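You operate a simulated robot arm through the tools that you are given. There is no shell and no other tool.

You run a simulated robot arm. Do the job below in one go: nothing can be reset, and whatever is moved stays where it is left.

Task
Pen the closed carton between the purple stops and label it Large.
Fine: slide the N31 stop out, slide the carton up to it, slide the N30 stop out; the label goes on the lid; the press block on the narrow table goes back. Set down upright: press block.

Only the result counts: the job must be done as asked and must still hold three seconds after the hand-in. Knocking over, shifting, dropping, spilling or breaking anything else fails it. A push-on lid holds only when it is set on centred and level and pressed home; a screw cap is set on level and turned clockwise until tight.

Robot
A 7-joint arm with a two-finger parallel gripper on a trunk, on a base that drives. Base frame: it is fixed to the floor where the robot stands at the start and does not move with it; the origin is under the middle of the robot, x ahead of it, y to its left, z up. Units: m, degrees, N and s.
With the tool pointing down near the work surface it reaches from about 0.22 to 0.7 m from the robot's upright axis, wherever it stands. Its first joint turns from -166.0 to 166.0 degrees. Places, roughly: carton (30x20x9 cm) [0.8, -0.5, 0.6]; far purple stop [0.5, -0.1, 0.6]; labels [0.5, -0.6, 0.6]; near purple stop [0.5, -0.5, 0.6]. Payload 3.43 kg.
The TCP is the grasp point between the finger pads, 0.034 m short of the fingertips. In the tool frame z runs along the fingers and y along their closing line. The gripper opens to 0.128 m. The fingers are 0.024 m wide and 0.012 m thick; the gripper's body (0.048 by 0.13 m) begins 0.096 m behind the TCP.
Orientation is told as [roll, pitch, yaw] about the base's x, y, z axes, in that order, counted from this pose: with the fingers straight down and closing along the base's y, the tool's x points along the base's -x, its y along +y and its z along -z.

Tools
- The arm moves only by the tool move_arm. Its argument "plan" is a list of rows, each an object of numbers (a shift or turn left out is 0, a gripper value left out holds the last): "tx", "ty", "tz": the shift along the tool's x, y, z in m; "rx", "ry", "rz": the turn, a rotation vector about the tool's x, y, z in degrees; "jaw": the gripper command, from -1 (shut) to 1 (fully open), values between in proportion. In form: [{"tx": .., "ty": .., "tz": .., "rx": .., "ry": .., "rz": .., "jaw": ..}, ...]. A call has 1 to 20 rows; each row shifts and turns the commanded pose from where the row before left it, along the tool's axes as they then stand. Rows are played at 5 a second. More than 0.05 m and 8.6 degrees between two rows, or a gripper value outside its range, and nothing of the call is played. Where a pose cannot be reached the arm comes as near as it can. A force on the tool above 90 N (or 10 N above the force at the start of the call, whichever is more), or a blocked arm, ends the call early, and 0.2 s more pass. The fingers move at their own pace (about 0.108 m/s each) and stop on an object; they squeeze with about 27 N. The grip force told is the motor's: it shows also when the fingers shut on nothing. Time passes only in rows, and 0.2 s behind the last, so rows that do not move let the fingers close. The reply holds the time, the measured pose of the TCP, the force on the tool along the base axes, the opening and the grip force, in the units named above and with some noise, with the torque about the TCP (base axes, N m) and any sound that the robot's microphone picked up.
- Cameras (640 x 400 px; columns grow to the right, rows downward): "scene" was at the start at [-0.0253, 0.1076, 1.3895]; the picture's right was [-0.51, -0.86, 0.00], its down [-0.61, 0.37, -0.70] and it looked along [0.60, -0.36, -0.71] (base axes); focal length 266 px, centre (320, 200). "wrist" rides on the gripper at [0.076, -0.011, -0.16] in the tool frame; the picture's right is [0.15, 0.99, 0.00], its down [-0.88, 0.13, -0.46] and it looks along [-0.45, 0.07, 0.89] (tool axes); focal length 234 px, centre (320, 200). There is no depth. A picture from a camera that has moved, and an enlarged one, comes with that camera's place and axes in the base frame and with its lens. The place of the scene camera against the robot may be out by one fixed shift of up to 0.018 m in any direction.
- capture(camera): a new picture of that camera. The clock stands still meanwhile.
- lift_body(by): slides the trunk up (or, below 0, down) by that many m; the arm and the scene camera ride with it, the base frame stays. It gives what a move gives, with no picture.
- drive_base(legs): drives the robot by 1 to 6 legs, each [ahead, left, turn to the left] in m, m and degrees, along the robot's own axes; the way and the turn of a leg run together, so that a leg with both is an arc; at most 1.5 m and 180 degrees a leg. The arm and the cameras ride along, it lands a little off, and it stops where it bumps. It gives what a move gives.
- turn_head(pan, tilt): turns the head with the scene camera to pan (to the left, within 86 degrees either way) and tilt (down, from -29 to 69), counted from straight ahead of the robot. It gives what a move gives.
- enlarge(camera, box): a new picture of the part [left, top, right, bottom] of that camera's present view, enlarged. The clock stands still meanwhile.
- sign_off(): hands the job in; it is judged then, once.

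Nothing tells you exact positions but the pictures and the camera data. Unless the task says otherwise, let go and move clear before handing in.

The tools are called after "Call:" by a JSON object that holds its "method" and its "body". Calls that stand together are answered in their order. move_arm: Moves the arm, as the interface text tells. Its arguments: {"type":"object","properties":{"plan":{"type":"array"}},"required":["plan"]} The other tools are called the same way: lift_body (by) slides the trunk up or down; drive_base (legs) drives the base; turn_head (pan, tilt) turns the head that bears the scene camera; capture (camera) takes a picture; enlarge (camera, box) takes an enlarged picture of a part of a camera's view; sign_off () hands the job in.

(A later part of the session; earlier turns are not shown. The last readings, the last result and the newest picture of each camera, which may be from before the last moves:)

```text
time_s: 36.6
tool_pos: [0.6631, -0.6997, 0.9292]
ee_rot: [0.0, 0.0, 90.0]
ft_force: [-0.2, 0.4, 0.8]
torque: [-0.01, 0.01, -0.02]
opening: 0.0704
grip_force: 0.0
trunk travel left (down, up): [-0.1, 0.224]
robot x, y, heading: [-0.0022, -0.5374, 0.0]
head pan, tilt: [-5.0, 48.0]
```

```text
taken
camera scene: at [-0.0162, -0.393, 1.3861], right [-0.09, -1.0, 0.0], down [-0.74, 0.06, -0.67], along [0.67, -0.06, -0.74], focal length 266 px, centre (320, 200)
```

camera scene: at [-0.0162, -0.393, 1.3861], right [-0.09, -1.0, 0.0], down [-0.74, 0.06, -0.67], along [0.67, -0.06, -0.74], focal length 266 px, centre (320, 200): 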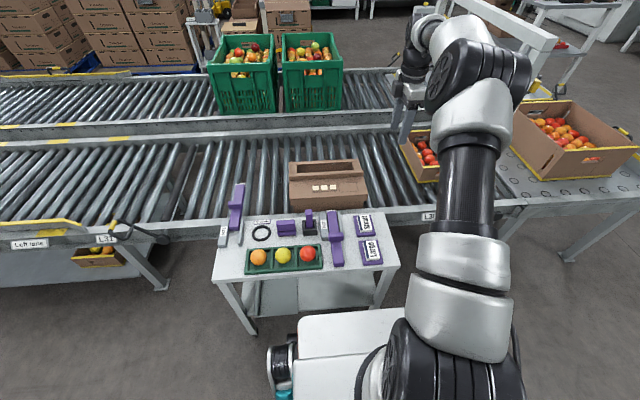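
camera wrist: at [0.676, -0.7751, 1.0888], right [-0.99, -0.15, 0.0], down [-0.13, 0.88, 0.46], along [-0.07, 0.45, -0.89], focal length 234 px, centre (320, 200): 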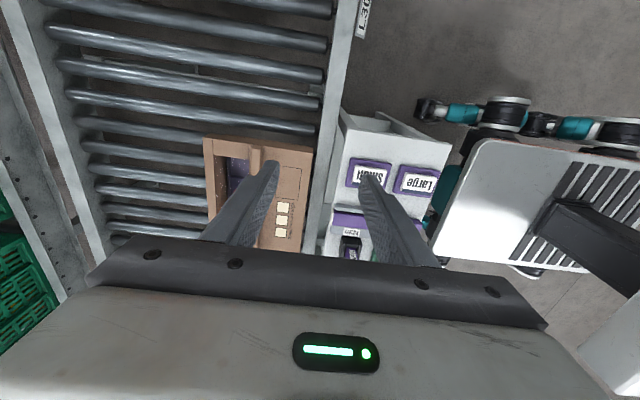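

Call:
{"method": "enlarge", "body": {"camera": "wrist", "box": [170, 80, 410, 260]}}

Call:
{"method": "enlarge", "body": {"camera": "scene", "box": [270, 100, 470, 230]}}

```text
2.22 times, centred on (290, 170) of wrist
camera zoom: at [0.676, -0.7751, 1.0888], right [-0.99, -0.15, 0.0], down [-0.13, 0.88, 0.46], along [-0.07, 0.45, -0.89], focal length 520 px, centre (387, 267)
```

zoom: 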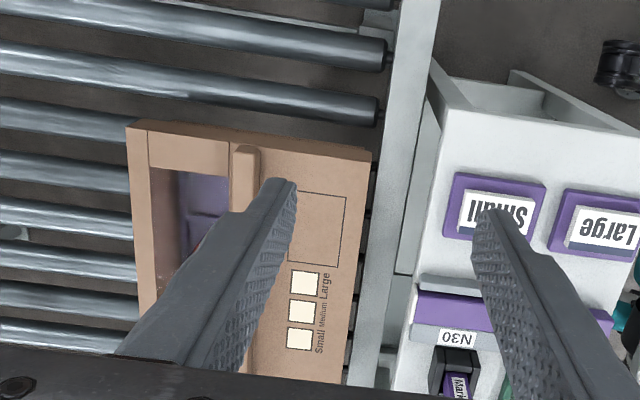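

```text
3.08 times, centred on (370, 165) of scene
camera zoom: at [-0.0162, -0.393, 1.3861], right [-0.09, -1.0, 0.0], down [-0.74, 0.06, -0.67], along [0.67, -0.06, -0.74], focal length 819 px, centre (166, 308)
```

zoom: 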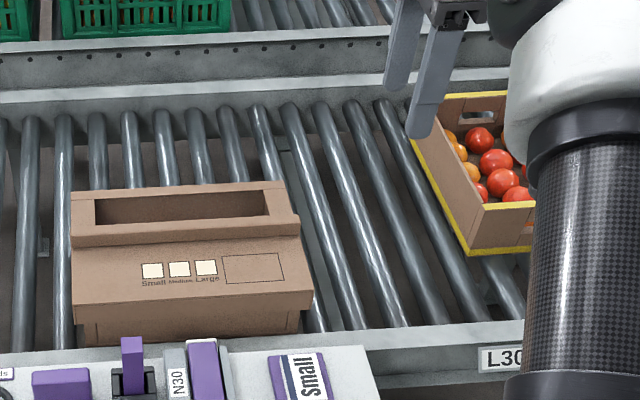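

The peg in the black holder reads "Mark…", so it's a marker; the inverted-T block is the press block. Now I'll tilt the gripper forward to extend reach and come down behind the carton's -y end.

Call:
{"method": "move_arm", "body": {"plan": [{"rx": 8.4}, {"rx": 8.4}, {"rx": 8.2}, {"ty": 0.0021, "tz": 0.0385}, {"ty": 0.0021, "tz": 0.0385}, {"ty": 0.0021, "tz": 0.0385}, {"ty": 0.0021, "tz": 0.0385}, {"ty": 0.0021, "tz": 0.0385}, {}]}}

Call:
{"method": "capture", "body": {"camera": "wrist"}}

Call:
{"method": "enlarge", "body": {"camera": "scene", "box": [270, 100, 470, 230]}}

```text
time_s: 38.6
tool_pos: [0.7336, -0.7019, 0.7489]
ee_rot: [-25.1, 0.0, 90.2]
ft_force: [-1.0, 0.4, 0.6]
torque: [0.04, 0.04, 0.01]
opening: 0.0704
grip_force: 0.1
trunk travel left (down, up): [-0.1, 0.224]
robot x, y, heading: [0.0018, -0.5363, 0.2]
head pan, tilt: [-5.0, 48.0]
```

```text
taken
camera wrist: at [0.6782, -0.7772, 0.8991], right [-0.9, -0.15, -0.42], down [-0.31, 0.88, 0.36], along [0.32, 0.45, -0.83], focal length 234 px, centre (320, 200)
```

wrist: 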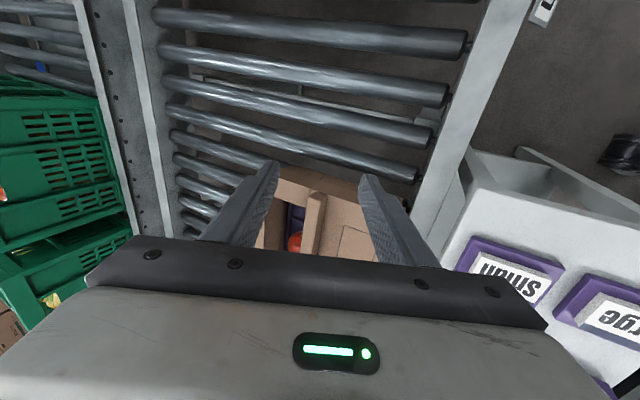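

```text
3.08 times, centred on (370, 165) of scene
camera zoom: at [-0.0163, -0.3931, 1.3861], right [-0.09, -1.0, 0.0], down [-0.74, 0.06, -0.67], along [0.67, -0.06, -0.74], focal length 819 px, centre (166, 308)
```

zoom: 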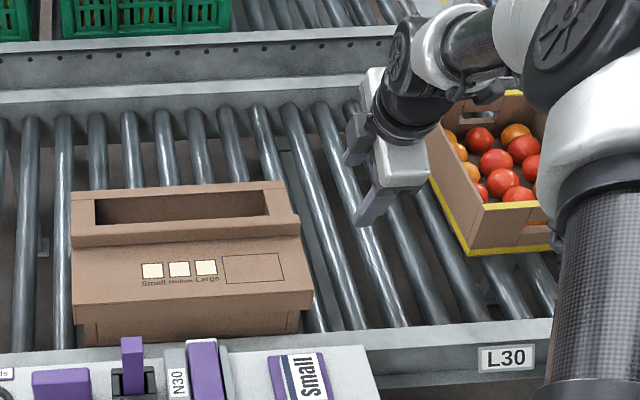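

The fingers are in the free gap between the carton and the tomato box. I'll lower them to the carton's side height.

Call:
{"method": "move_arm", "body": {"plan": [{"ty": 0.011, "tz": 0.0236}, {"ty": 0.011, "tz": 0.0236}, {"ty": 0.011, "tz": 0.0236}, {"ty": 0.011, "tz": 0.0236}, {"ty": 0.011, "tz": 0.0236}, {}]}}

Call:
{"method": "capture", "body": {"camera": "wrist"}}

Call:
{"method": "enlarge", "body": {"camera": "scene", "box": [270, 100, 470, 230]}}

```text
time_s: 40.0
tool_pos: [0.7317, -0.701, 0.6195]
ee_rot: [-25.0, 0.0, 90.1]
ft_force: [-0.1, -0.2, 0.3]
torque: [-0.03, -0.02, 0.02]
opening: 0.0703
grip_force: 0.0
trunk travel left (down, up): [-0.1, 0.224]
robot x, y, heading: [-0.0047, -0.5322, 0.1]
head pan, tilt: [-5.0, 48.0]
```

```text
taken
camera wrist: at [0.6785, -0.776, 0.7684], right [-0.9, -0.15, -0.42], down [-0.31, 0.88, 0.36], along [0.32, 0.45, -0.83], focal length 234 px, centre (320, 200)
```

wrist: 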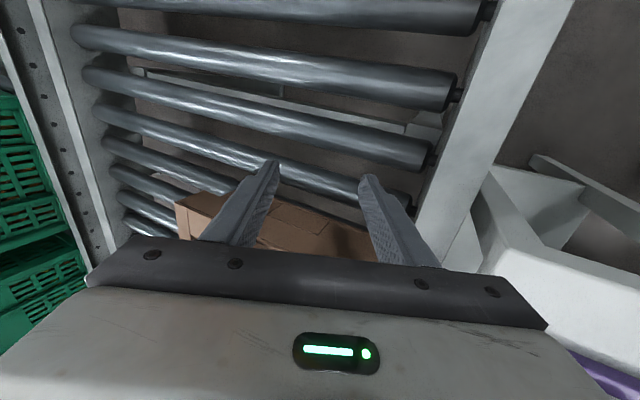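

```text
3.08 times, centred on (370, 165) of scene
camera zoom: at [-0.0163, -0.393, 1.3861], right [-0.09, -1.0, 0.0], down [-0.74, 0.06, -0.67], along [0.67, -0.06, -0.74], focal length 819 px, centre (166, 308)
```

zoom: 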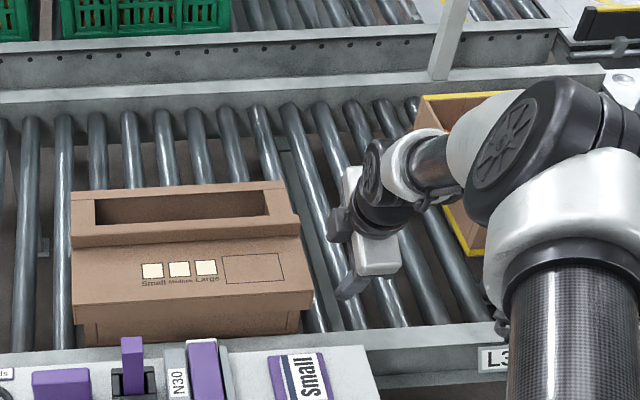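

Fingers are clear and at the right height. Pushing slowly along +y now.

Call:
{"method": "move_arm", "body": {"plan": [{"tx": -0.01}, {"tx": -0.01}, {"tx": -0.008}, {"tx": -0.008}, {"tx": -0.008}, {"tx": -0.008}, {"tx": -0.008}, {}]}}

Call:
{"method": "capture", "body": {"camera": "wrist"}}

Call:
{"method": "enlarge", "body": {"camera": "scene", "box": [200, 110, 420, 250]}}

```text
time_s: 41.8
tool_pos: [0.7343, -0.6407, 0.6198]
ee_rot: [-25.0, 0.0, 90.1]
ft_force: [0.5, -0.7, 0.1]
torque: [-0.01, 0.0, 0.01]
opening: 0.0703
grip_force: 0.2
trunk travel left (down, up): [-0.1, 0.224]
robot x, y, heading: [-0.001, -0.5339, -0.0]
head pan, tilt: [-5.0, 48.0]
```

```text
taken
camera wrist: at [0.6788, -0.7164, 0.7688], right [-0.9, -0.15, -0.42], down [-0.31, 0.88, 0.36], along [0.31, 0.45, -0.84], focal length 234 px, centre (320, 200)
```

wrist: 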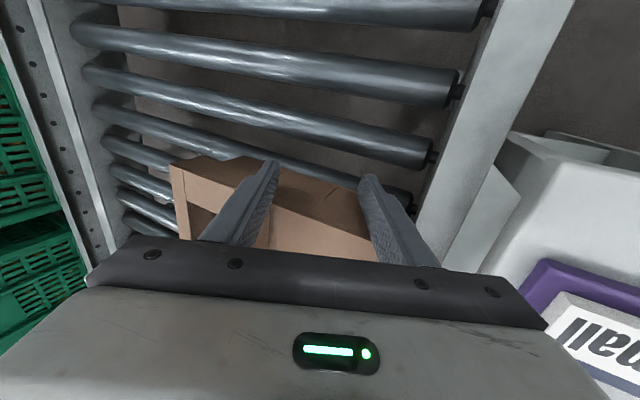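

```text
2.86 times, centred on (310, 180) of scene
camera zoom: at [-0.0164, -0.393, 1.3861], right [-0.09, -1.0, 0.0], down [-0.74, 0.06, -0.67], along [0.67, -0.06, -0.74], focal length 760 px, centre (349, 257)
```

zoom: 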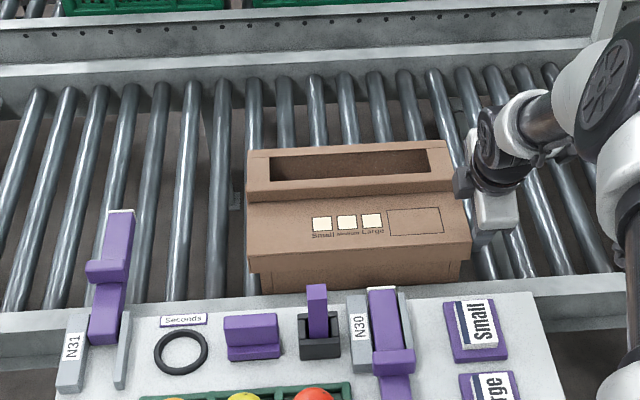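

The carton slides along with the pusher. Continuing toward N31.

Call:
{"method": "move_arm", "body": {"plan": [{"tx": -0.012}, {"tx": -0.012}, {"tx": -0.012}, {"tx": -0.012}, {"tx": -0.012}, {"tx": -0.012}, {"tx": -0.012}, {"tx": -0.012}, {"tx": -0.012}, {"tx": -0.012}, {}]}}

Call:
{"method": "enlarge", "body": {"camera": "scene", "box": [200, 110, 420, 250]}}

Call:
{"method": "capture", "body": {"camera": "wrist"}}

```text
time_s: 44.2
tool_pos: [0.7345, -0.5213, 0.6193]
ee_rot: [-25.0, 0.1, 90.1]
ft_force: [-0.3, -0.2, -0.5]
torque: [0.0, 0.02, -0.02]
opening: 0.0704
grip_force: 0.1
trunk travel left (down, up): [-0.1, 0.224]
robot x, y, heading: [0.0023, -0.5423, -0.0]
head pan, tilt: [-5.0, 48.0]
```

```text
2.86 times, centred on (310, 180) of scene
camera zoom: at [-0.0164, -0.393, 1.3861], right [-0.09, -1.0, 0.0], down [-0.74, 0.06, -0.67], along [0.67, -0.06, -0.74], focal length 760 px, centre (349, 257)
```

zoom: 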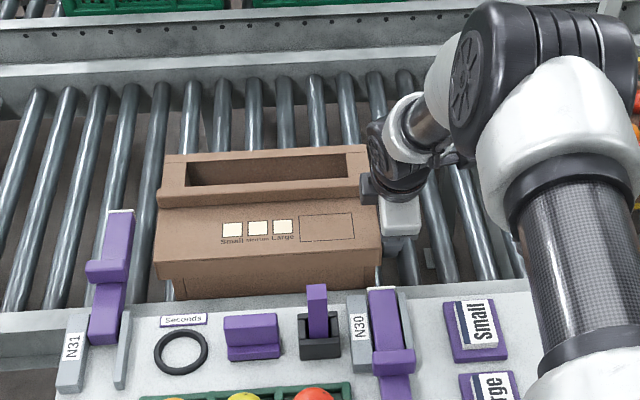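

```text
taken
camera wrist: at [0.6783, -0.5961, 0.7686], right [-0.9, -0.15, -0.42], down [-0.31, 0.88, 0.36], along [0.32, 0.45, -0.83], focal length 234 px, centre (320, 200)
```

wrist: 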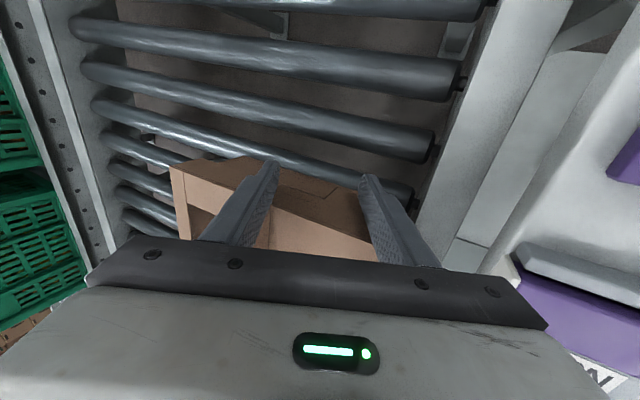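

Call:
{"method": "move_arm", "body": {"plan": [{"tx": -0.008}, {"tx": -0.008}, {"tx": -0.006}, {"tx": -0.006}, {}]}}

Call:
{"method": "enlarge", "body": {"camera": "scene", "box": [210, 130, 370, 240]}}

```text
time_s: 45.4
tool_pos: [0.734, -0.4928, 0.6192]
ee_rot: [-25.0, 0.0, 90.1]
ft_force: [0.4, -0.6, 1.1]
torque: [0.0, 0.04, -0.01]
opening: 0.0702
grip_force: 0.1
trunk travel left (down, up): [-0.1, 0.224]
robot x, y, heading: [-0.0019, -0.5357, 0.3]
head pan, tilt: [-5.0, 48.0]
```

```text
3.64 times, centred on (290, 185) of scene
camera zoom: at [-0.0164, -0.393, 1.3861], right [-0.09, -1.0, 0.0], down [-0.74, 0.06, -0.67], along [0.67, -0.06, -0.74], focal length 968 px, centre (429, 254)
```

zoom: 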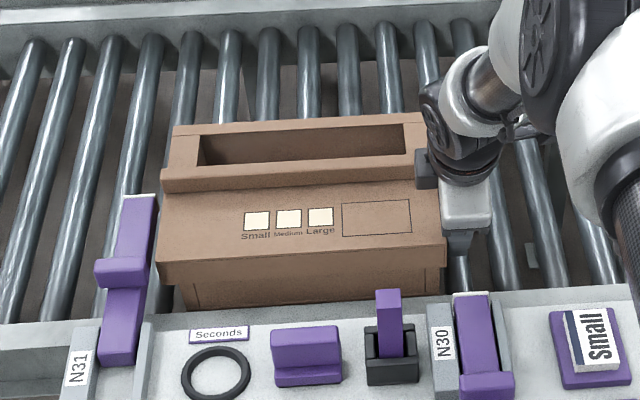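

Call:
{"method": "move_arm", "body": {"plan": [{"tx": -0.004}, {"tx": -0.004}, {"tx": -0.003}, {}]}}

Call:
{"method": "enlarge", "body": {"camera": "scene", "box": [210, 150, 290, 230]}}

```text
time_s: 46.4
tool_pos: [0.734, -0.4817, 0.6197]
ee_rot: [-25.0, -0.1, 90.1]
ft_force: [0.0, -1.1, -0.3]
torque: [0.01, 0.01, 0.0]
opening: 0.0701
grip_force: 0.1
trunk travel left (down, up): [-0.1, 0.224]
robot x, y, heading: [0.0014, -0.5386, 0.3]
head pan, tilt: [-5.0, 48.0]
```

```text
5.00 times, centred on (250, 190) of scene
camera zoom: at [-0.0164, -0.393, 1.3861], right [-0.09, -1.0, 0.0], down [-0.74, 0.06, -0.67], along [0.67, -0.06, -0.74], focal length 1330 px, centre (670, 250)
```

zoom: 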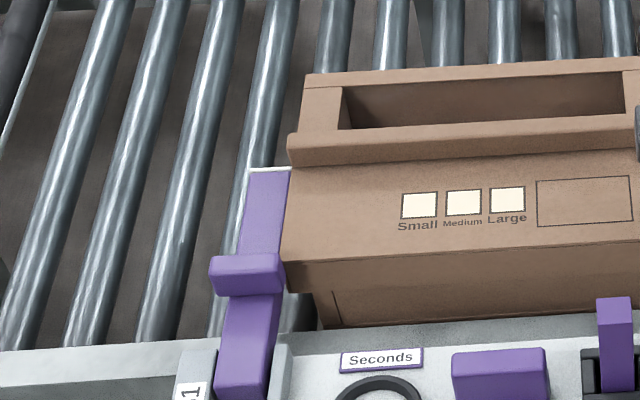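

Call:
{"method": "move_arm", "body": {"plan": [{"tx": -0.002}, {"tx": -0.002}, {}]}}

Call:
{"method": "enlarge", "body": {"camera": "scene", "box": [210, 150, 290, 230]}}

```text
time_s: 47.2
tool_pos: [0.7343, -0.4815, 0.6196]
ee_rot: [-25.1, 0.1, 90.0]
ft_force: [-0.9, -10.6, 1.0]
torque: [0.13, 0.02, 0.23]
opening: 0.0704
grip_force: 0.1
trunk travel left (down, up): [-0.1, 0.224]
robot x, y, heading: [-0.0001, -0.5391, 0.3]
head pan, tilt: [-5.0, 48.0]
```

```text
5.00 times, centred on (250, 190) of scene
camera zoom: at [-0.0164, -0.3936, 1.3862], right [-0.09, -1.0, 0.0], down [-0.74, 0.06, -0.67], along [0.67, -0.06, -0.74], focal length 1330 px, centre (670, 250)
```

zoom: 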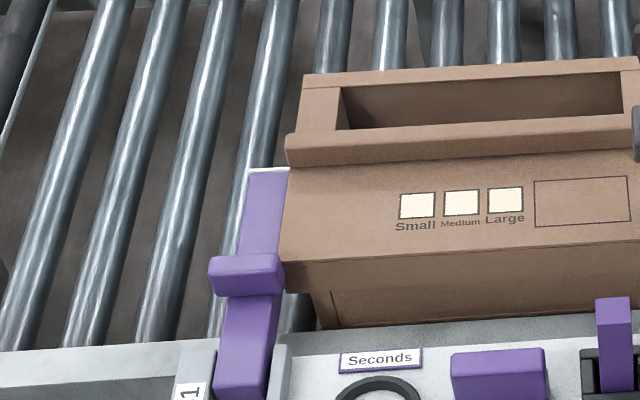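

Contact with N31 felt (about 10 N), so the carton is up against it; its -y end is near y = -0.47, just clear of N30's line. I'll retreat the pusher, raise, and return the tool to vertical.

Call:
{"method": "move_arm", "body": {"plan": [{"tx": 0.012}, {"tx": 0.012}, {"tx": 0.012}, {"tz": -0.045}, {"tz": -0.045}, {"tz": -0.045}, {"tz": -0.045}, {"rx": -8.4}, {"rx": -8.4}, {"rx": -8.2}, {"tz": -0.04}, {"tz": -0.04}, {}]}}

Call:
{"method": "capture", "body": {"camera": "wrist"}}

Call:
{"method": "enlarge", "body": {"camera": "scene", "box": [200, 130, 420, 270]}}

```text
time_s: 50.0
tool_pos: [0.6575, -0.5134, 0.8631]
ee_rot: [0.0, 0.0, 90.1]
ft_force: [-0.2, 0.4, 0.0]
torque: [-0.02, 0.01, -0.01]
opening: 0.0705
grip_force: 0.2
trunk travel left (down, up): [-0.1, 0.224]
robot x, y, heading: [0.0021, -0.5351, 0.2]
head pan, tilt: [-5.0, 48.0]
```

```text
taken
camera wrist: at [0.6706, -0.5888, 1.0227], right [-0.99, -0.15, 0.0], down [-0.13, 0.88, 0.46], along [-0.07, 0.45, -0.89], focal length 234 px, centre (320, 200)
```

wrist: 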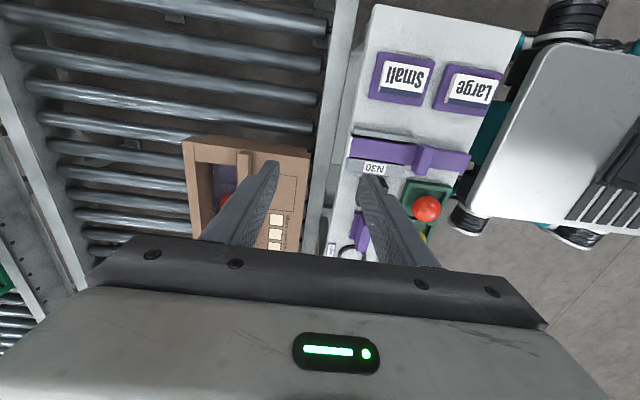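

```text
2.86 times, centred on (310, 200) of scene
camera zoom: at [-0.0165, -0.393, 1.3861], right [-0.09, -1.0, 0.0], down [-0.74, 0.06, -0.67], along [0.67, -0.06, -0.74], focal length 760 px, centre (349, 200)
```

zoom: 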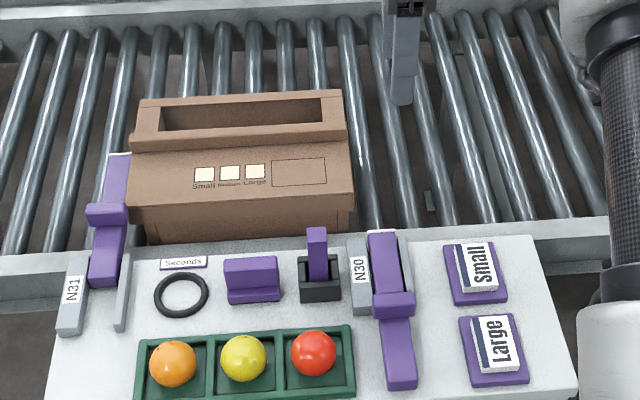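

The carton rests against N31 with about 1 cm clearance to N30's path. Now I'll rotate back and get behind the N30 handle.

Call:
{"method": "move_arm", "body": {"plan": [{"rz": 8.5}, {"rz": 8.5}, {"rz": 8.5}, {"rz": 8.5}, {"rz": 8.5}, {"rz": 8.5}, {"rz": 8.5}, {"rz": 8.5}, {"rz": 8.5}, {"rz": 8.5}, {"rz": 5.0}, {"tx": 0.045}, {"tx": 0.045}, {"tx": 0.045}, {"tx": 0.045}, {"tx": 0.045}, {"ty": 0.013}, {}]}}

Call:
{"method": "capture", "body": {"camera": "wrist"}}

Call:
{"method": "enlarge", "body": {"camera": "wrist", "box": [220, 70, 440, 240]}}

```text
time_s: 53.8
tool_pos: [0.4334, -0.5026, 0.8615]
ee_rot: [0.0, 0.0, 0.1]
ft_force: [-0.1, 1.1, 0.1]
torque: [-0.02, 0.01, 0.02]
opening: 0.0706
grip_force: 0.0
trunk travel left (down, up): [-0.1, 0.224]
robot x, y, heading: [-0.0013, -0.5348, -0.1]
head pan, tilt: [-5.0, 48.0]
```

```text
taken
camera wrist: at [0.3588, -0.5124, 1.0212], right [-0.15, 0.99, 0.0], down [0.88, 0.13, 0.46], along [0.45, 0.07, -0.89], focal length 234 px, centre (320, 200)
```

wrist: 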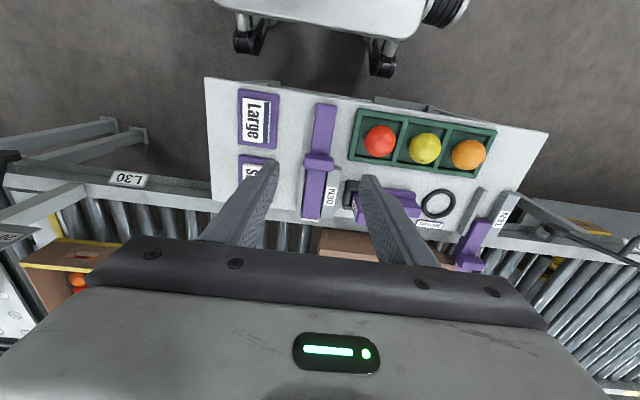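

```text
2.35 times, centred on (330, 155) of wrist
camera zoom: at [0.3588, -0.5124, 1.0212], right [-0.15, 0.99, 0.0], down [0.88, 0.13, 0.46], along [0.45, 0.07, -0.89], focal length 551 px, centre (296, 306)
```

zoom: 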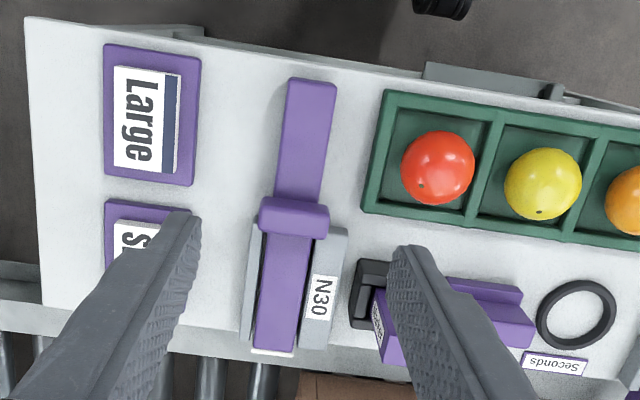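

N30 is at y ≈ -0.498. I'll shut the fingers and lower behind its handle, same as N31.

Call:
{"method": "move_arm", "body": {"plan": [{"jaw": -1, "ty": 0.004}, {"jaw": -1}, {"jaw": -1}, {"tx": -0.003, "tz": 0.045}, {"tz": 0.045}, {"tz": 0.045}, {"tz": 0.04}, {"tz": 0.008}, {}]}}

Call:
{"method": "capture", "body": {"camera": "wrist"}}

Call:
{"method": "enlarge", "body": {"camera": "scene", "box": [200, 130, 420, 270]}}

```text
time_s: 55.8
tool_pos: [0.4355, -0.4979, 0.6804]
ee_rot: [0.1, 0.0, 0.1]
ft_force: [0.2, 0.0, -0.5]
torque: [0.01, 0.01, 0.02]
opening: 0.0002
grip_force: 26.3
trunk travel left (down, up): [-0.1, 0.224]
robot x, y, heading: [-0.0026, -0.532, 0.1]
head pan, tilt: [-5.0, 48.0]
```

```text
taken
camera wrist: at [0.3614, -0.5081, 0.8396], right [-0.15, 0.99, 0.0], down [0.88, 0.13, 0.46], along [0.45, 0.07, -0.89], focal length 234 px, centre (320, 200)
```

wrist: 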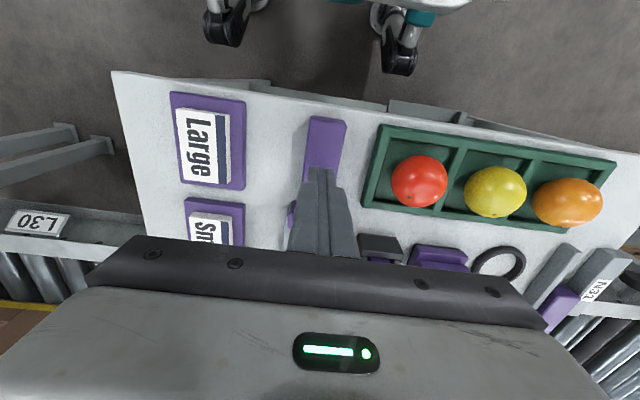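

```text
2.86 times, centred on (310, 200) of scene
camera zoom: at [-0.0163, -0.393, 1.3861], right [-0.09, -1.0, 0.0], down [-0.74, 0.06, -0.67], along [0.67, -0.06, -0.74], focal length 760 px, centre (349, 200)
```

zoom: 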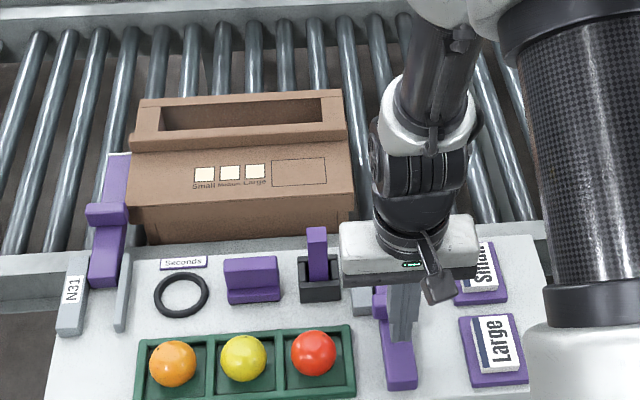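

Clear of the marker peg (top ≈ 0.70 vs gripper body ≈ 0.775). Pushing N30 out in stages.

Call:
{"method": "move_arm", "body": {"plan": [{"tx": -0.012}, {"tx": -0.012}, {"tx": -0.012}, {"tx": -0.012}, {"tx": -0.012}, {"tx": -0.012}, {"tx": -0.012}, {"tx": -0.012}, {"tx": -0.012}, {}]}}

Call:
{"method": "enlarge", "body": {"camera": "scene", "box": [200, 130, 420, 270]}}

Call:
{"method": "capture", "body": {"camera": "wrist"}}

```text
time_s: 58.0
tool_pos: [0.544, -0.4971, 0.6802]
ee_rot: [-0.1, 0.0, 0.1]
ft_force: [-0.2, 0.8, -1.3]
torque: [0.0, 0.05, -0.04]
opening: 0.0002
grip_force: 27.1
trunk travel left (down, up): [-0.1, 0.224]
robot x, y, heading: [0.0034, -0.5345, 0.1]
head pan, tilt: [-5.0, 48.0]
```

```text
2.86 times, centred on (310, 200) of scene
camera zoom: at [-0.0163, -0.393, 1.3861], right [-0.09, -1.0, 0.0], down [-0.74, 0.06, -0.67], along [0.67, -0.06, -0.74], focal length 760 px, centre (349, 200)
```

zoom: 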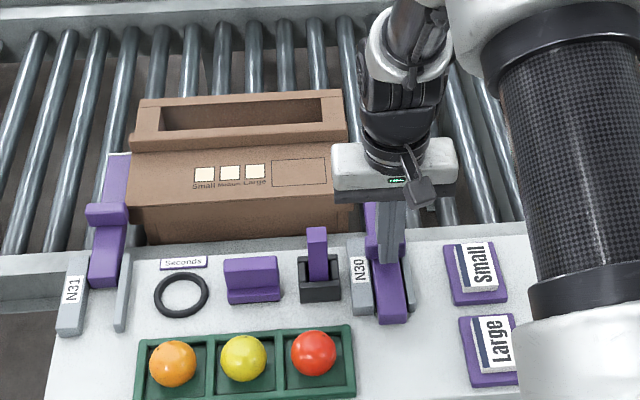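

```text
taken
camera wrist: at [0.47, -0.5077, 0.8392], right [-0.15, 0.99, 0.0], down [0.88, 0.13, 0.46], along [0.45, 0.07, -0.89], focal length 234 px, centre (320, 200)
```

wrist: 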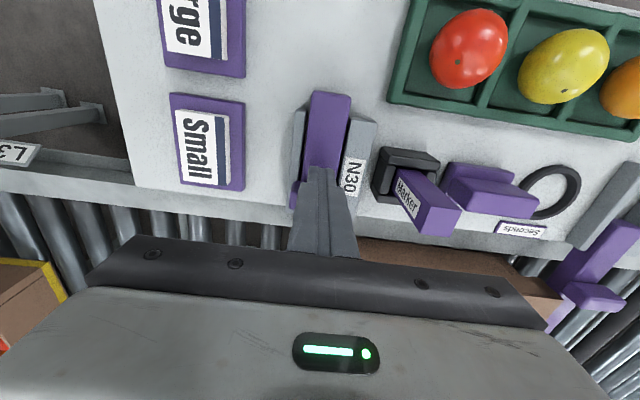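

Call:
{"method": "move_arm", "body": {"plan": [{"tx": -0.008}, {"tx": -0.008}, {"tx": -0.008}, {"tx": -0.008}, {"tx": -0.008}, {"tx": -0.008}, {"tx": -0.008}, {}]}}

Call:
{"method": "enlarge", "body": {"camera": "scene", "box": [200, 130, 420, 270]}}

```text
time_s: 59.8
tool_pos: [0.6009, -0.4983, 0.6786]
ee_rot: [0.0, -0.1, 0.1]
ft_force: [-0.2, -0.4, 1.3]
torque: [0.02, -0.02, 0.0]
opening: 0.0
grip_force: 27.1
trunk travel left (down, up): [-0.1, 0.224]
robot x, y, heading: [-0.0002, -0.5324, 0.2]
head pan, tilt: [-5.0, 48.0]
```

```text
2.86 times, centred on (310, 200) of scene
camera zoom: at [-0.0163, -0.393, 1.3862], right [-0.09, -1.0, 0.0], down [-0.74, 0.06, -0.67], along [0.67, -0.06, -0.74], focal length 760 px, centre (349, 200)
```

zoom: 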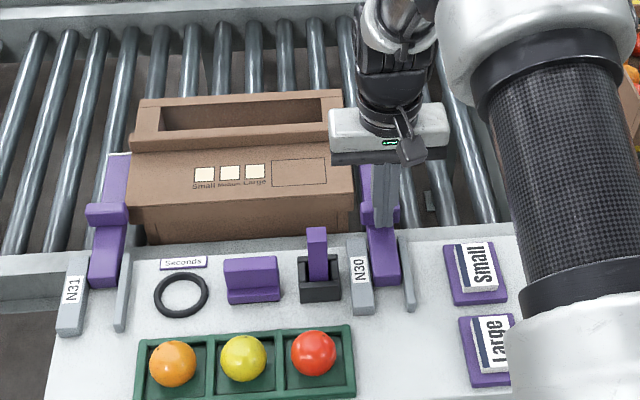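

Carton undisturbed, stop still sliding freely. I'll finish the last part slowly to the end stop.

Call:
{"method": "move_arm", "body": {"plan": [{"tx": -0.005}, {"tx": -0.005}, {"tx": -0.005}, {"tx": -0.005}, {"tx": -0.004}, {"tx": -0.003}, {}]}}

Call:
{"method": "enlarge", "body": {"camera": "scene", "box": [200, 130, 420, 270]}}

```text
time_s: 61.4
tool_pos: [0.6271, -0.4981, 0.68]
ee_rot: [0.0, -0.1, 0.0]
ft_force: [-2.0, 0.5, -1.0]
torque: [-0.01, 0.02, -0.01]
opening: 0.0
grip_force: 26.8
trunk travel left (down, up): [-0.1, 0.224]
robot x, y, heading: [0.0043, -0.5348, -0.0]
head pan, tilt: [-5.0, 48.0]
```

```text
2.86 times, centred on (310, 200) of scene
camera zoom: at [-0.0164, -0.393, 1.3861], right [-0.09, -1.0, 0.0], down [-0.74, 0.06, -0.67], along [0.67, -0.06, -0.74], focal length 760 px, centre (349, 200)
```

zoom: 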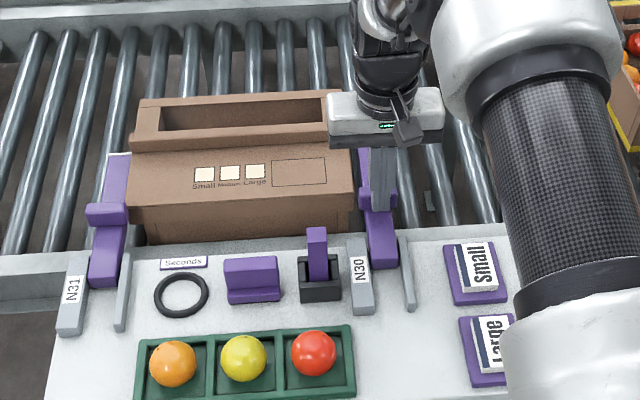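

Call:
{"method": "move_arm", "body": {"plan": [{"tx": -0.003}, {"tx": -0.002}, {}]}}

```text
time_s: 62.2
tool_pos: [0.6291, -0.4987, 0.6791]
ee_rot: [0.0, 0.4, 0.1]
ft_force: [-26.6, -1.4, 8.0]
torque: [0.03, 0.57, -0.1]
opening: 0.0001
grip_force: 26.9
trunk travel left (down, up): [-0.1, 0.224]
robot x, y, heading: [0.0005, -0.5319, -0.0]
head pan, tilt: [-5.0, 48.0]
```

N30 reached its end stop (≈27 N) as well. I'll back off, rise, and go look at the Large label.

Call:
{"method": "move_arm", "body": {"plan": [{"tx": 0.02}, {"tx": 0.02}, {"tz": -0.05}, {"tz": -0.05}, {"tz": -0.05}, {"tx": 0.045, "ty": -0.03}, {"tx": 0.045, "ty": -0.03}, {"tx": 0.045, "ty": -0.03}, {"tx": 0.04, "ty": -0.015, "jaw": 1}, {}]}}

Call:
{"method": "capture", "body": {"camera": "wrist"}}

Call:
{"method": "enlarge", "body": {"camera": "wrist", "box": [240, 110, 400, 230]}}

Call:
{"method": "enlarge", "body": {"camera": "scene", "box": [220, 130, 380, 240]}}

```text
refused: row 6 steps farther than a row can; nothing moved
```

```text
taken
camera wrist: at [0.5552, -0.5079, 0.8398], right [-0.15, 0.99, 0.0], down [0.88, 0.13, 0.45], along [0.44, 0.07, -0.89], focal length 234 px, centre (320, 200)
```

wrist: 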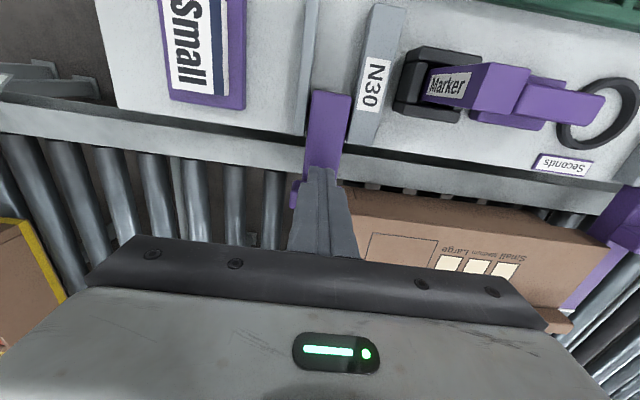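

```text
3.33 times, centred on (320, 170) of wrist
camera zoom: at [0.5552, -0.5079, 0.8398], right [-0.15, 0.99, 0.0], down [0.88, 0.13, 0.45], along [0.44, 0.07, -0.89], focal length 781 px, centre (320, 300)
```

zoom: 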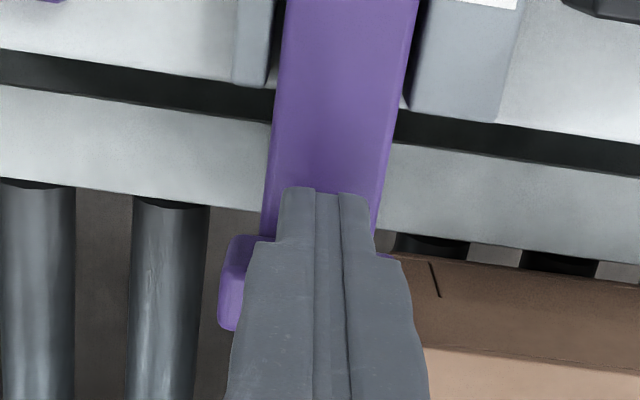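

```text
3.64 times, centred on (300, 185) of scene
camera zoom: at [-0.0184, -0.3931, 1.3862], right [-0.09, -1.0, 0.0], down [-0.74, 0.06, -0.67], along [0.67, -0.06, -0.74], focal length 968 px, centre (393, 254)
```

zoom: 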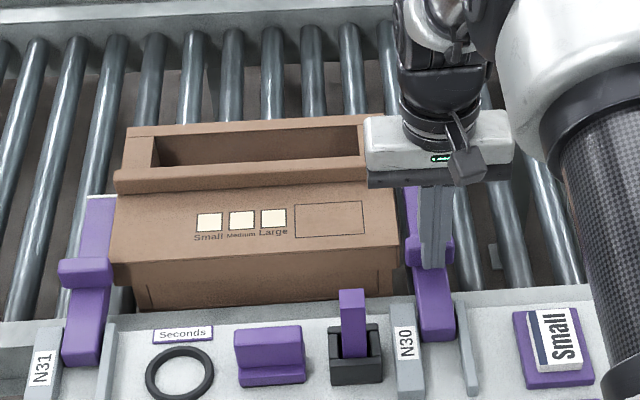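

The last move was refused for too large a step; nothing moved. Both stops are out with the carton between them; I'll repeat the retreat with smaller steps.

Call:
{"method": "move_arm", "body": {"plan": [{"tx": 0.02}, {"tx": 0.02}, {"tz": -0.045}, {"tz": -0.045}, {"tz": -0.045}, {"tx": 0.04, "ty": -0.026}, {"tx": 0.04, "ty": -0.026}, {"tx": 0.04, "ty": -0.026}, {"tx": 0.04, "ty": -0.024}, {"jaw": 1}, {}, {}]}}

Call:
{"method": "capture", "body": {"camera": "wrist"}}

Call:
{"method": "enlarge", "body": {"camera": "wrist", "box": [240, 110, 400, 230]}}

Call:
{"method": "enlarge", "body": {"camera": "scene", "box": [220, 130, 380, 240]}}

```text
time_s: 64.8
tool_pos: [0.4321, -0.5993, 0.8157]
ee_rot: [0.0, -0.1, 0.1]
ft_force: [0.4, 0.3, 0.1]
torque: [0.01, 0.02, 0.03]
opening: 0.1278
grip_force: 0.1
trunk travel left (down, up): [-0.1, 0.224]
robot x, y, heading: [0.0009, -0.5351, 0.3]
head pan, tilt: [-5.0, 48.0]
```

```text
taken
camera wrist: at [0.3578, -0.6096, 0.9746], right [-0.15, 0.99, 0.0], down [0.88, 0.13, 0.46], along [0.45, 0.07, -0.89], focal length 234 px, centre (320, 200)
```

wrist: 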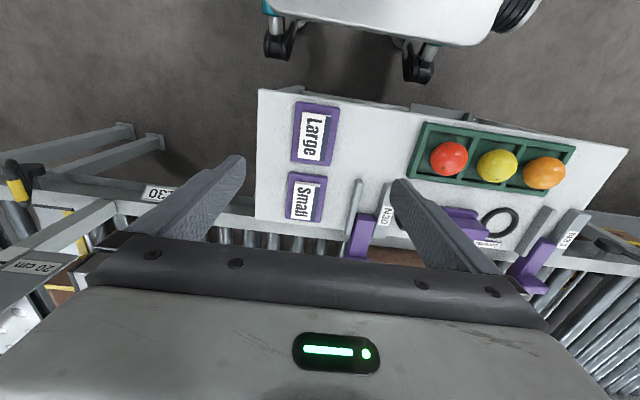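

```text
3.33 times, centred on (320, 170) of wrist
camera zoom: at [0.3578, -0.6096, 0.9746], right [-0.15, 0.99, 0.0], down [0.88, 0.13, 0.46], along [0.45, 0.07, -0.89], focal length 781 px, centre (320, 300)
```

zoom: 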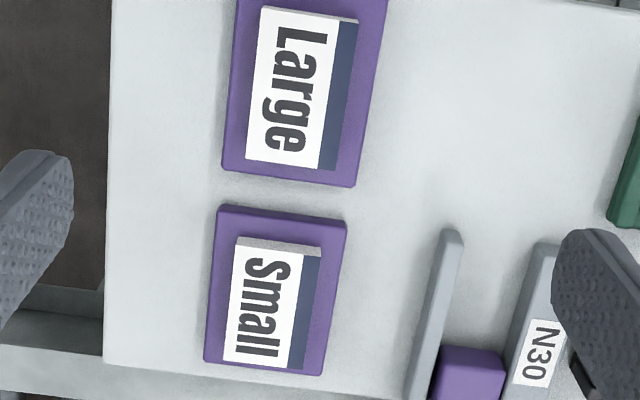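

```text
3.64 times, centred on (300, 185) of scene
camera zoom: at [-0.0164, -0.393, 1.3861], right [-0.09, -1.0, 0.0], down [-0.74, 0.06, -0.67], along [0.67, -0.06, -0.74], focal length 968 px, centre (393, 254)
```

zoom: 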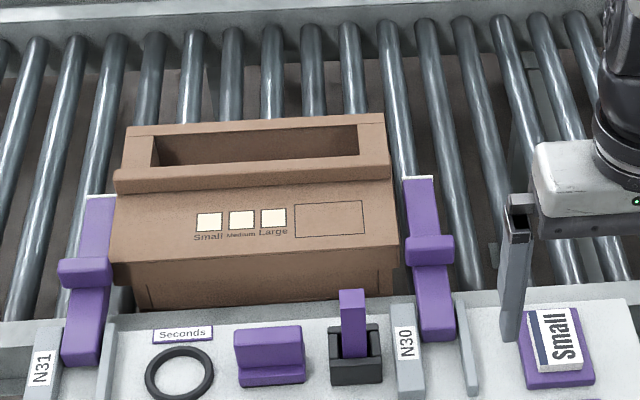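

Call:
{"method": "enlarge", "body": {"camera": "scene", "box": [340, 205, 400, 275]}}

Call:
{"method": "enlarge", "body": {"camera": "wrist", "box": [280, 95, 350, 175]}}

```text
5.71 times, centred on (370, 240) of scene
camera zoom: at [-0.0164, -0.393, 1.3861], right [-0.09, -1.0, 0.0], down [-0.74, 0.06, -0.67], along [0.67, -0.06, -0.74], focal length 1521 px, centre (34, -29)
```

zoom: 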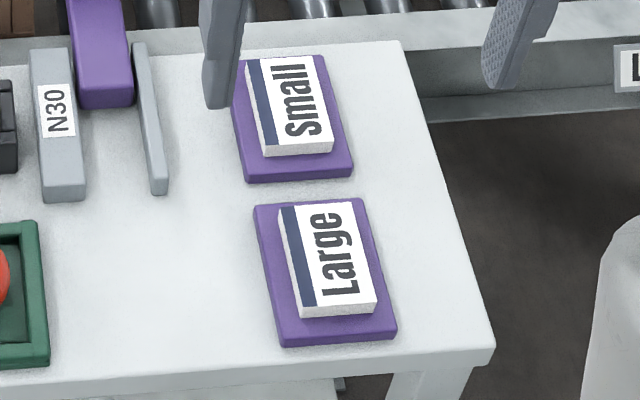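

```text
5.00 times, centred on (315, 135) of wrist
camera zoom: at [0.3578, -0.6096, 0.9746], right [-0.15, 0.99, 0.0], down [0.88, 0.13, 0.46], along [0.45, 0.07, -0.89], focal length 1171 px, centre (345, 525)
```

zoom: 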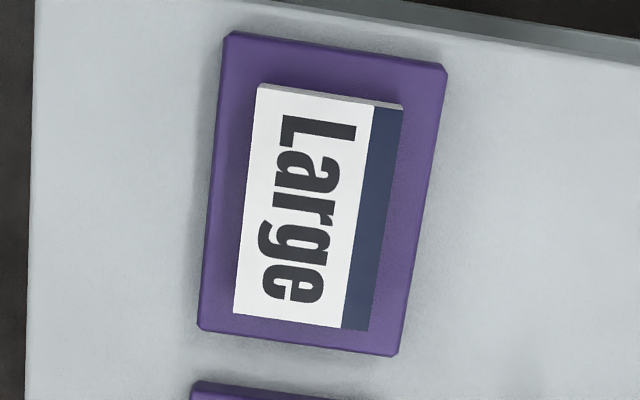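

Both stops are out and the carton sits penned between them. The Large tile is about 0.065 × 0.041 m at (0.433, -0.607) on its purple tray; I'll narrow the jaw to 0.052 and lower over it to check alignment.

Call:
{"method": "move_arm", "body": {"plan": [{"jaw": -0.1875, "ty": -0.008, "tx": -0.001}, {}, {"tz": 0.04}, {"tz": 0.04}, {"tz": 0.035}, {}]}}

Call:
{"method": "enlarge", "body": {"camera": "wrist", "box": [240, 100, 400, 260]}}

Call:
{"method": "enlarge", "body": {"camera": "scene", "box": [330, 195, 410, 275]}}

```text
time_s: 66.2
tool_pos: [0.4323, -0.606, 0.7001]
ee_rot: [0.0, 0.0, 0.1]
ft_force: [0.2, -0.1, 1.2]
torque: [-0.01, 0.01, 0.01]
opening: 0.052
grip_force: 0.0
trunk travel left (down, up): [-0.1, 0.224]
robot x, y, heading: [-0.0016, -0.5351, 0.3]
head pan, tilt: [-5.0, 48.0]
```

```text
2.50 times, centred on (320, 180) of wrist
camera zoom: at [0.358, -0.6182, 0.8593], right [-0.15, 0.99, 0.0], down [0.88, 0.13, 0.46], along [0.45, 0.07, -0.89], focal length 585 px, centre (320, 250)
```

zoom: 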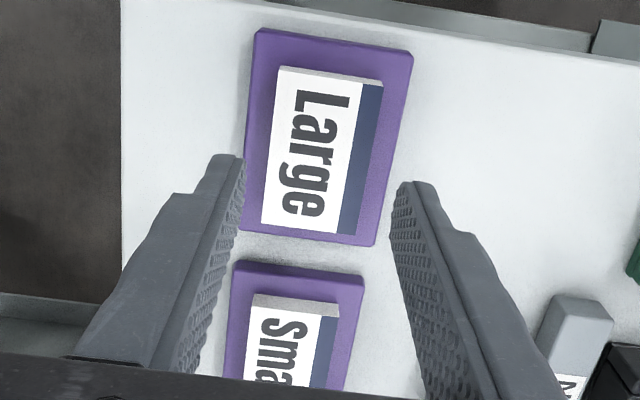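

```text
5.00 times, centred on (370, 235) of scene
camera zoom: at [-0.0163, -0.393, 1.3861], right [-0.09, -1.0, 0.0], down [-0.74, 0.06, -0.67], along [0.67, -0.06, -0.74], focal length 1330 px, centre (70, 25)
```

zoom: 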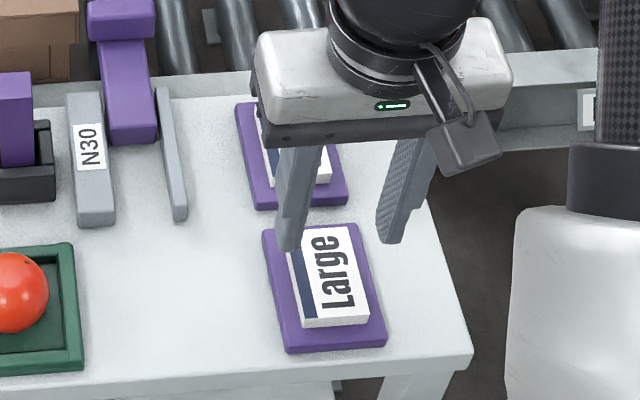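

Alignment is good. I'll descend close to tile height, then creep down in small steps to feel for the tray.

Call:
{"method": "move_arm", "body": {"plan": [{"tx": -0.002, "tz": 0.02}, {"tz": 0.015}, {"tz": 0.008}, {}]}}

Call:
{"method": "enlarge", "body": {"camera": "wrist", "box": [240, 100, 400, 260]}}

Call:
{"method": "enlarge", "body": {"camera": "scene", "box": [330, 195, 410, 275]}}

```text
time_s: 67.2
tool_pos: [0.4344, -0.6078, 0.6559]
ee_rot: [0.0, 0.0, 0.0]
ft_force: [-0.6, 0.1, -0.3]
torque: [0.04, -0.01, 0.02]
opening: 0.052
grip_force: 0.0
trunk travel left (down, up): [-0.1, 0.224]
robot x, y, heading: [-0.0012, -0.536, 0.0]
head pan, tilt: [-5.0, 48.0]
```

```text
2.50 times, centred on (320, 180) of wrist
camera zoom: at [0.3603, -0.6183, 0.8158], right [-0.15, 0.99, 0.0], down [0.88, 0.13, 0.46], along [0.45, 0.07, -0.89], focal length 585 px, centre (320, 250)
```

zoom: 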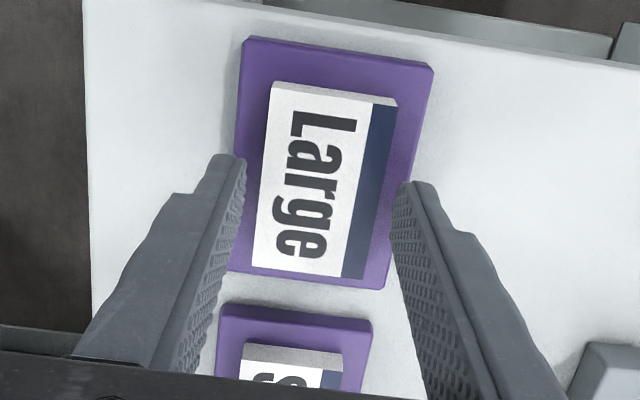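

```text
5.00 times, centred on (370, 235) of scene
camera zoom: at [-0.0163, -0.393, 1.3861], right [-0.09, -1.0, 0.0], down [-0.74, 0.06, -0.67], along [0.67, -0.06, -0.74], focal length 1330 px, centre (70, 25)
```

zoom: 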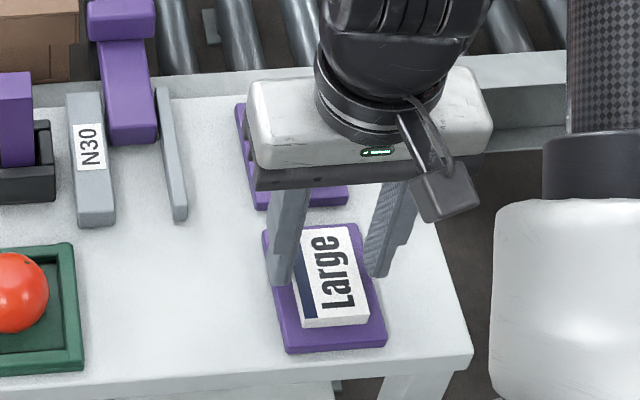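

Call:
{"method": "move_arm", "body": {"plan": [{"tz": 0.003}, {"tz": 0.003}, {}]}}

Call:
{"method": "move_arm", "body": {"plan": [{"tz": 0.002}, {"tz": 0.002}, {}]}}

Call:
{"method": "enlarge", "body": {"camera": "wrist", "box": [240, 100, 400, 260]}}

Call:
{"method": "enlarge", "body": {"camera": "scene", "box": [340, 205, 400, 275]}}

```text
time_s: 68.0
tool_pos: [0.4348, -0.607, 0.6515]
ee_rot: [0.0, 0.0, 0.1]
ft_force: [-0.3, -0.7, -0.5]
torque: [0.01, 0.03, -0.02]
opening: 0.052
grip_force: 0.2
trunk travel left (down, up): [-0.1, 0.224]
robot x, y, heading: [0.0015, -0.5315, 0.2]
head pan, tilt: [-5.0, 48.0]
```

```text
time_s: 68.8
tool_pos: [0.4352, -0.6068, 0.6471]
ee_rot: [0.0, 0.0, 0.1]
ft_force: [-0.8, -0.5, 0.0]
torque: [0.02, -0.03, 0.03]
opening: 0.0521
grip_force: 0.1
trunk travel left (down, up): [-0.1, 0.224]
robot x, y, heading: [0.0007, -0.5361, -0.2]
head pan, tilt: [-5.0, 48.0]
```

```text
2.50 times, centred on (320, 180) of wrist
camera zoom: at [0.3606, -0.618, 0.806], right [-0.15, 0.99, 0.0], down [0.88, 0.13, 0.46], along [0.45, 0.07, -0.89], focal length 585 px, centre (320, 250)
```

zoom: 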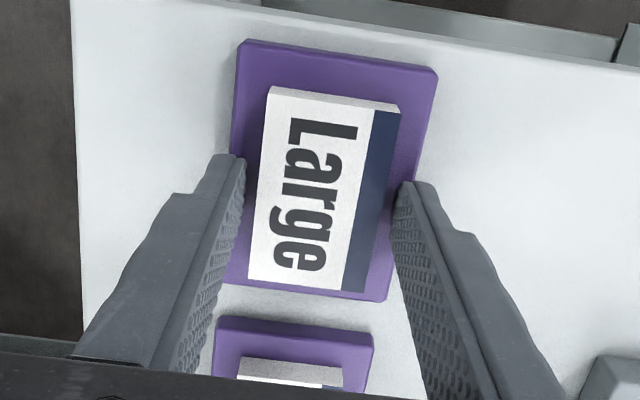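

```text
5.71 times, centred on (370, 240) of scene
camera zoom: at [-0.0164, -0.393, 1.3861], right [-0.09, -1.0, 0.0], down [-0.74, 0.06, -0.67], along [0.67, -0.06, -0.74], focal length 1521 px, centre (34, -29)
```

zoom: 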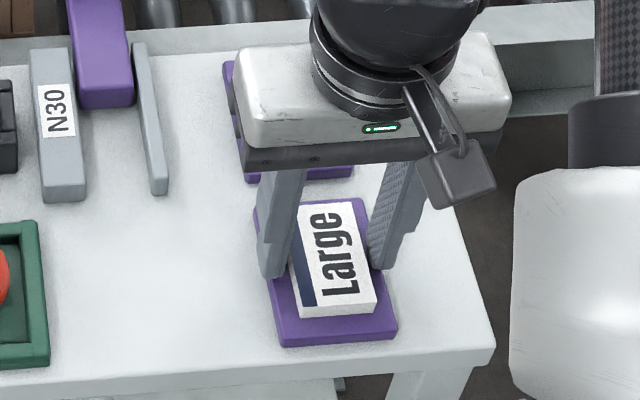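

Call:
{"method": "move_arm", "body": {"plan": [{"tz": 0.002}, {"tz": 0.002}, {}]}}

Call:
{"method": "move_arm", "body": {"plan": [{"tz": 0.002}, {}]}}

Call:
{"method": "enlarge", "body": {"camera": "scene", "box": [340, 205, 400, 275]}}

```text
time_s: 69.6
tool_pos: [0.4346, -0.6065, 0.6458]
ee_rot: [-0.1, -0.3, 0.1]
ft_force: [-8.7, 2.6, 59.3]
torque: [0.62, 1.04, -0.04]
opening: 0.0521
grip_force: 0.0
trunk travel left (down, up): [-0.1, 0.224]
robot x, y, heading: [-0.0016, -0.5365, 0.2]
head pan, tilt: [-5.0, 48.0]
```

```text
time_s: 70.3
tool_pos: [0.4348, -0.6075, 0.6474]
ee_rot: [-0.1, -0.2, 0.1]
ft_force: [-13.1, 1.6, 56.5]
torque: [0.58, 1.08, 0.02]
opening: 0.0519
grip_force: 0.0
trunk travel left (down, up): [-0.1, 0.224]
robot x, y, heading: [0.0005, -0.5353, 0.1]
head pan, tilt: [-5.0, 48.0]
stopped in row 2: the force on the tool passed its limit at 91 N (the readings are from after the stop); the commanded pose is now the measured one
```

```text
5.71 times, centred on (370, 240) of scene
camera zoom: at [-0.0203, -0.3924, 1.3855], right [-0.09, -1.0, 0.0], down [-0.74, 0.06, -0.67], along [0.67, -0.06, -0.74], focal length 1521 px, centre (34, -29)
```

zoom: 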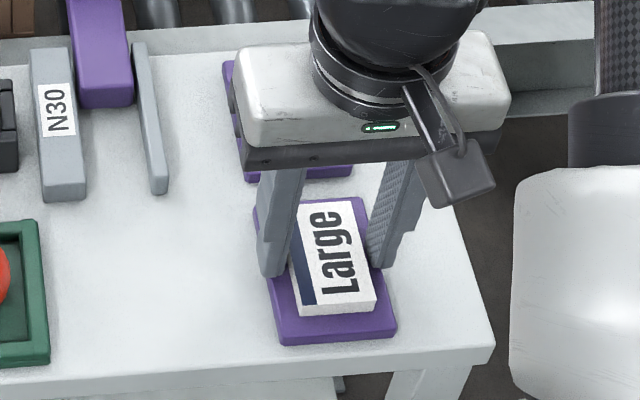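

The fingertips touched the tray (z ≈ 0.612). I'll rise a couple of millimetres to relieve the force, then close on the tile.

Call:
{"method": "move_arm", "body": {"plan": [{"tz": -0.002}, {"tz": -0.001}, {}]}}

```text
time_s: 71.1
tool_pos: [0.4347, -0.6075, 0.6459]
ee_rot: [0.0, 0.0, 0.0]
ft_force: [-9.7, 2.1, 26.7]
torque: [0.15, 0.68, -0.14]
opening: 0.052
grip_force: 0.0
trunk travel left (down, up): [-0.1, 0.224]
robot x, y, heading: [0.0011, -0.5366, -0.2]
head pan, tilt: [-5.0, 48.0]
```

Call:
{"method": "move_arm", "body": {"plan": [{"tz": -0.001}, {"tz": -0.001}, {}]}}

```text
time_s: 71.9
tool_pos: [0.4368, -0.6078, 0.6463]
ee_rot: [0.0, -0.2, 0.0]
ft_force: [1.3, 0.8, 0.3]
torque: [0.02, -0.03, -0.01]
opening: 0.0521
grip_force: 0.1
trunk travel left (down, up): [-0.1, 0.224]
robot x, y, heading: [-0.0016, -0.533, 0.4]
head pan, tilt: [-5.0, 48.0]
```

Call:
{"method": "move_arm", "body": {"plan": [{"tz": -0.001}, {"jaw": -0.3}, {"jaw": -1}, {"jaw": -1}, {"jaw": -1}, {}]}}

Call:
{"method": "enlarge", "body": {"camera": "wrist", "box": [240, 100, 400, 260]}}

Call:
{"method": "enlarge", "body": {"camera": "scene", "box": [340, 205, 400, 275]}}

```text
time_s: 73.3
tool_pos: [0.4367, -0.6069, 0.6487]
ee_rot: [0.0, -0.1, 0.0]
ft_force: [0.4, 3.2, -0.1]
torque: [0.19, -0.15, -0.35]
opening: 0.0421
grip_force: 44.9
trunk travel left (down, up): [-0.1, 0.224]
robot x, y, heading: [0.0024, -0.5352, 0.3]
head pan, tilt: [-5.0, 48.0]
```

```text
2.50 times, centred on (320, 180) of wrist
camera zoom: at [0.3616, -0.6183, 0.8082], right [-0.15, 0.99, 0.0], down [0.88, 0.13, 0.46], along [0.45, 0.07, -0.89], focal length 585 px, centre (320, 250)
```

zoom: 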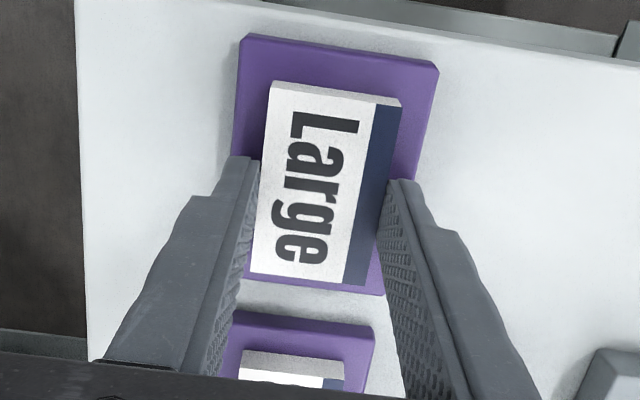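

```text
5.71 times, centred on (370, 240) of scene
camera zoom: at [-0.0165, -0.3929, 1.3861], right [-0.09, -1.0, 0.0], down [-0.74, 0.06, -0.67], along [0.67, -0.06, -0.74], focal length 1521 px, centre (34, -29)
```

zoom: 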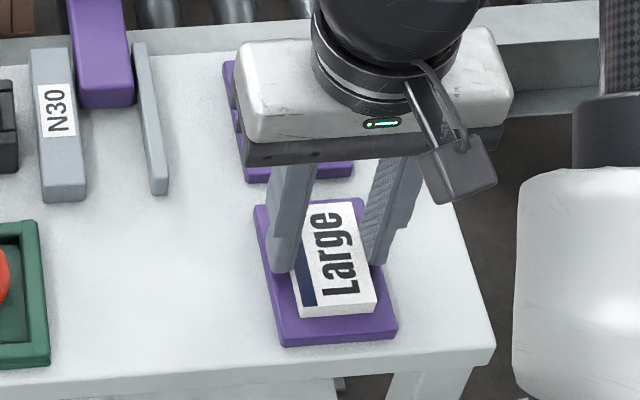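

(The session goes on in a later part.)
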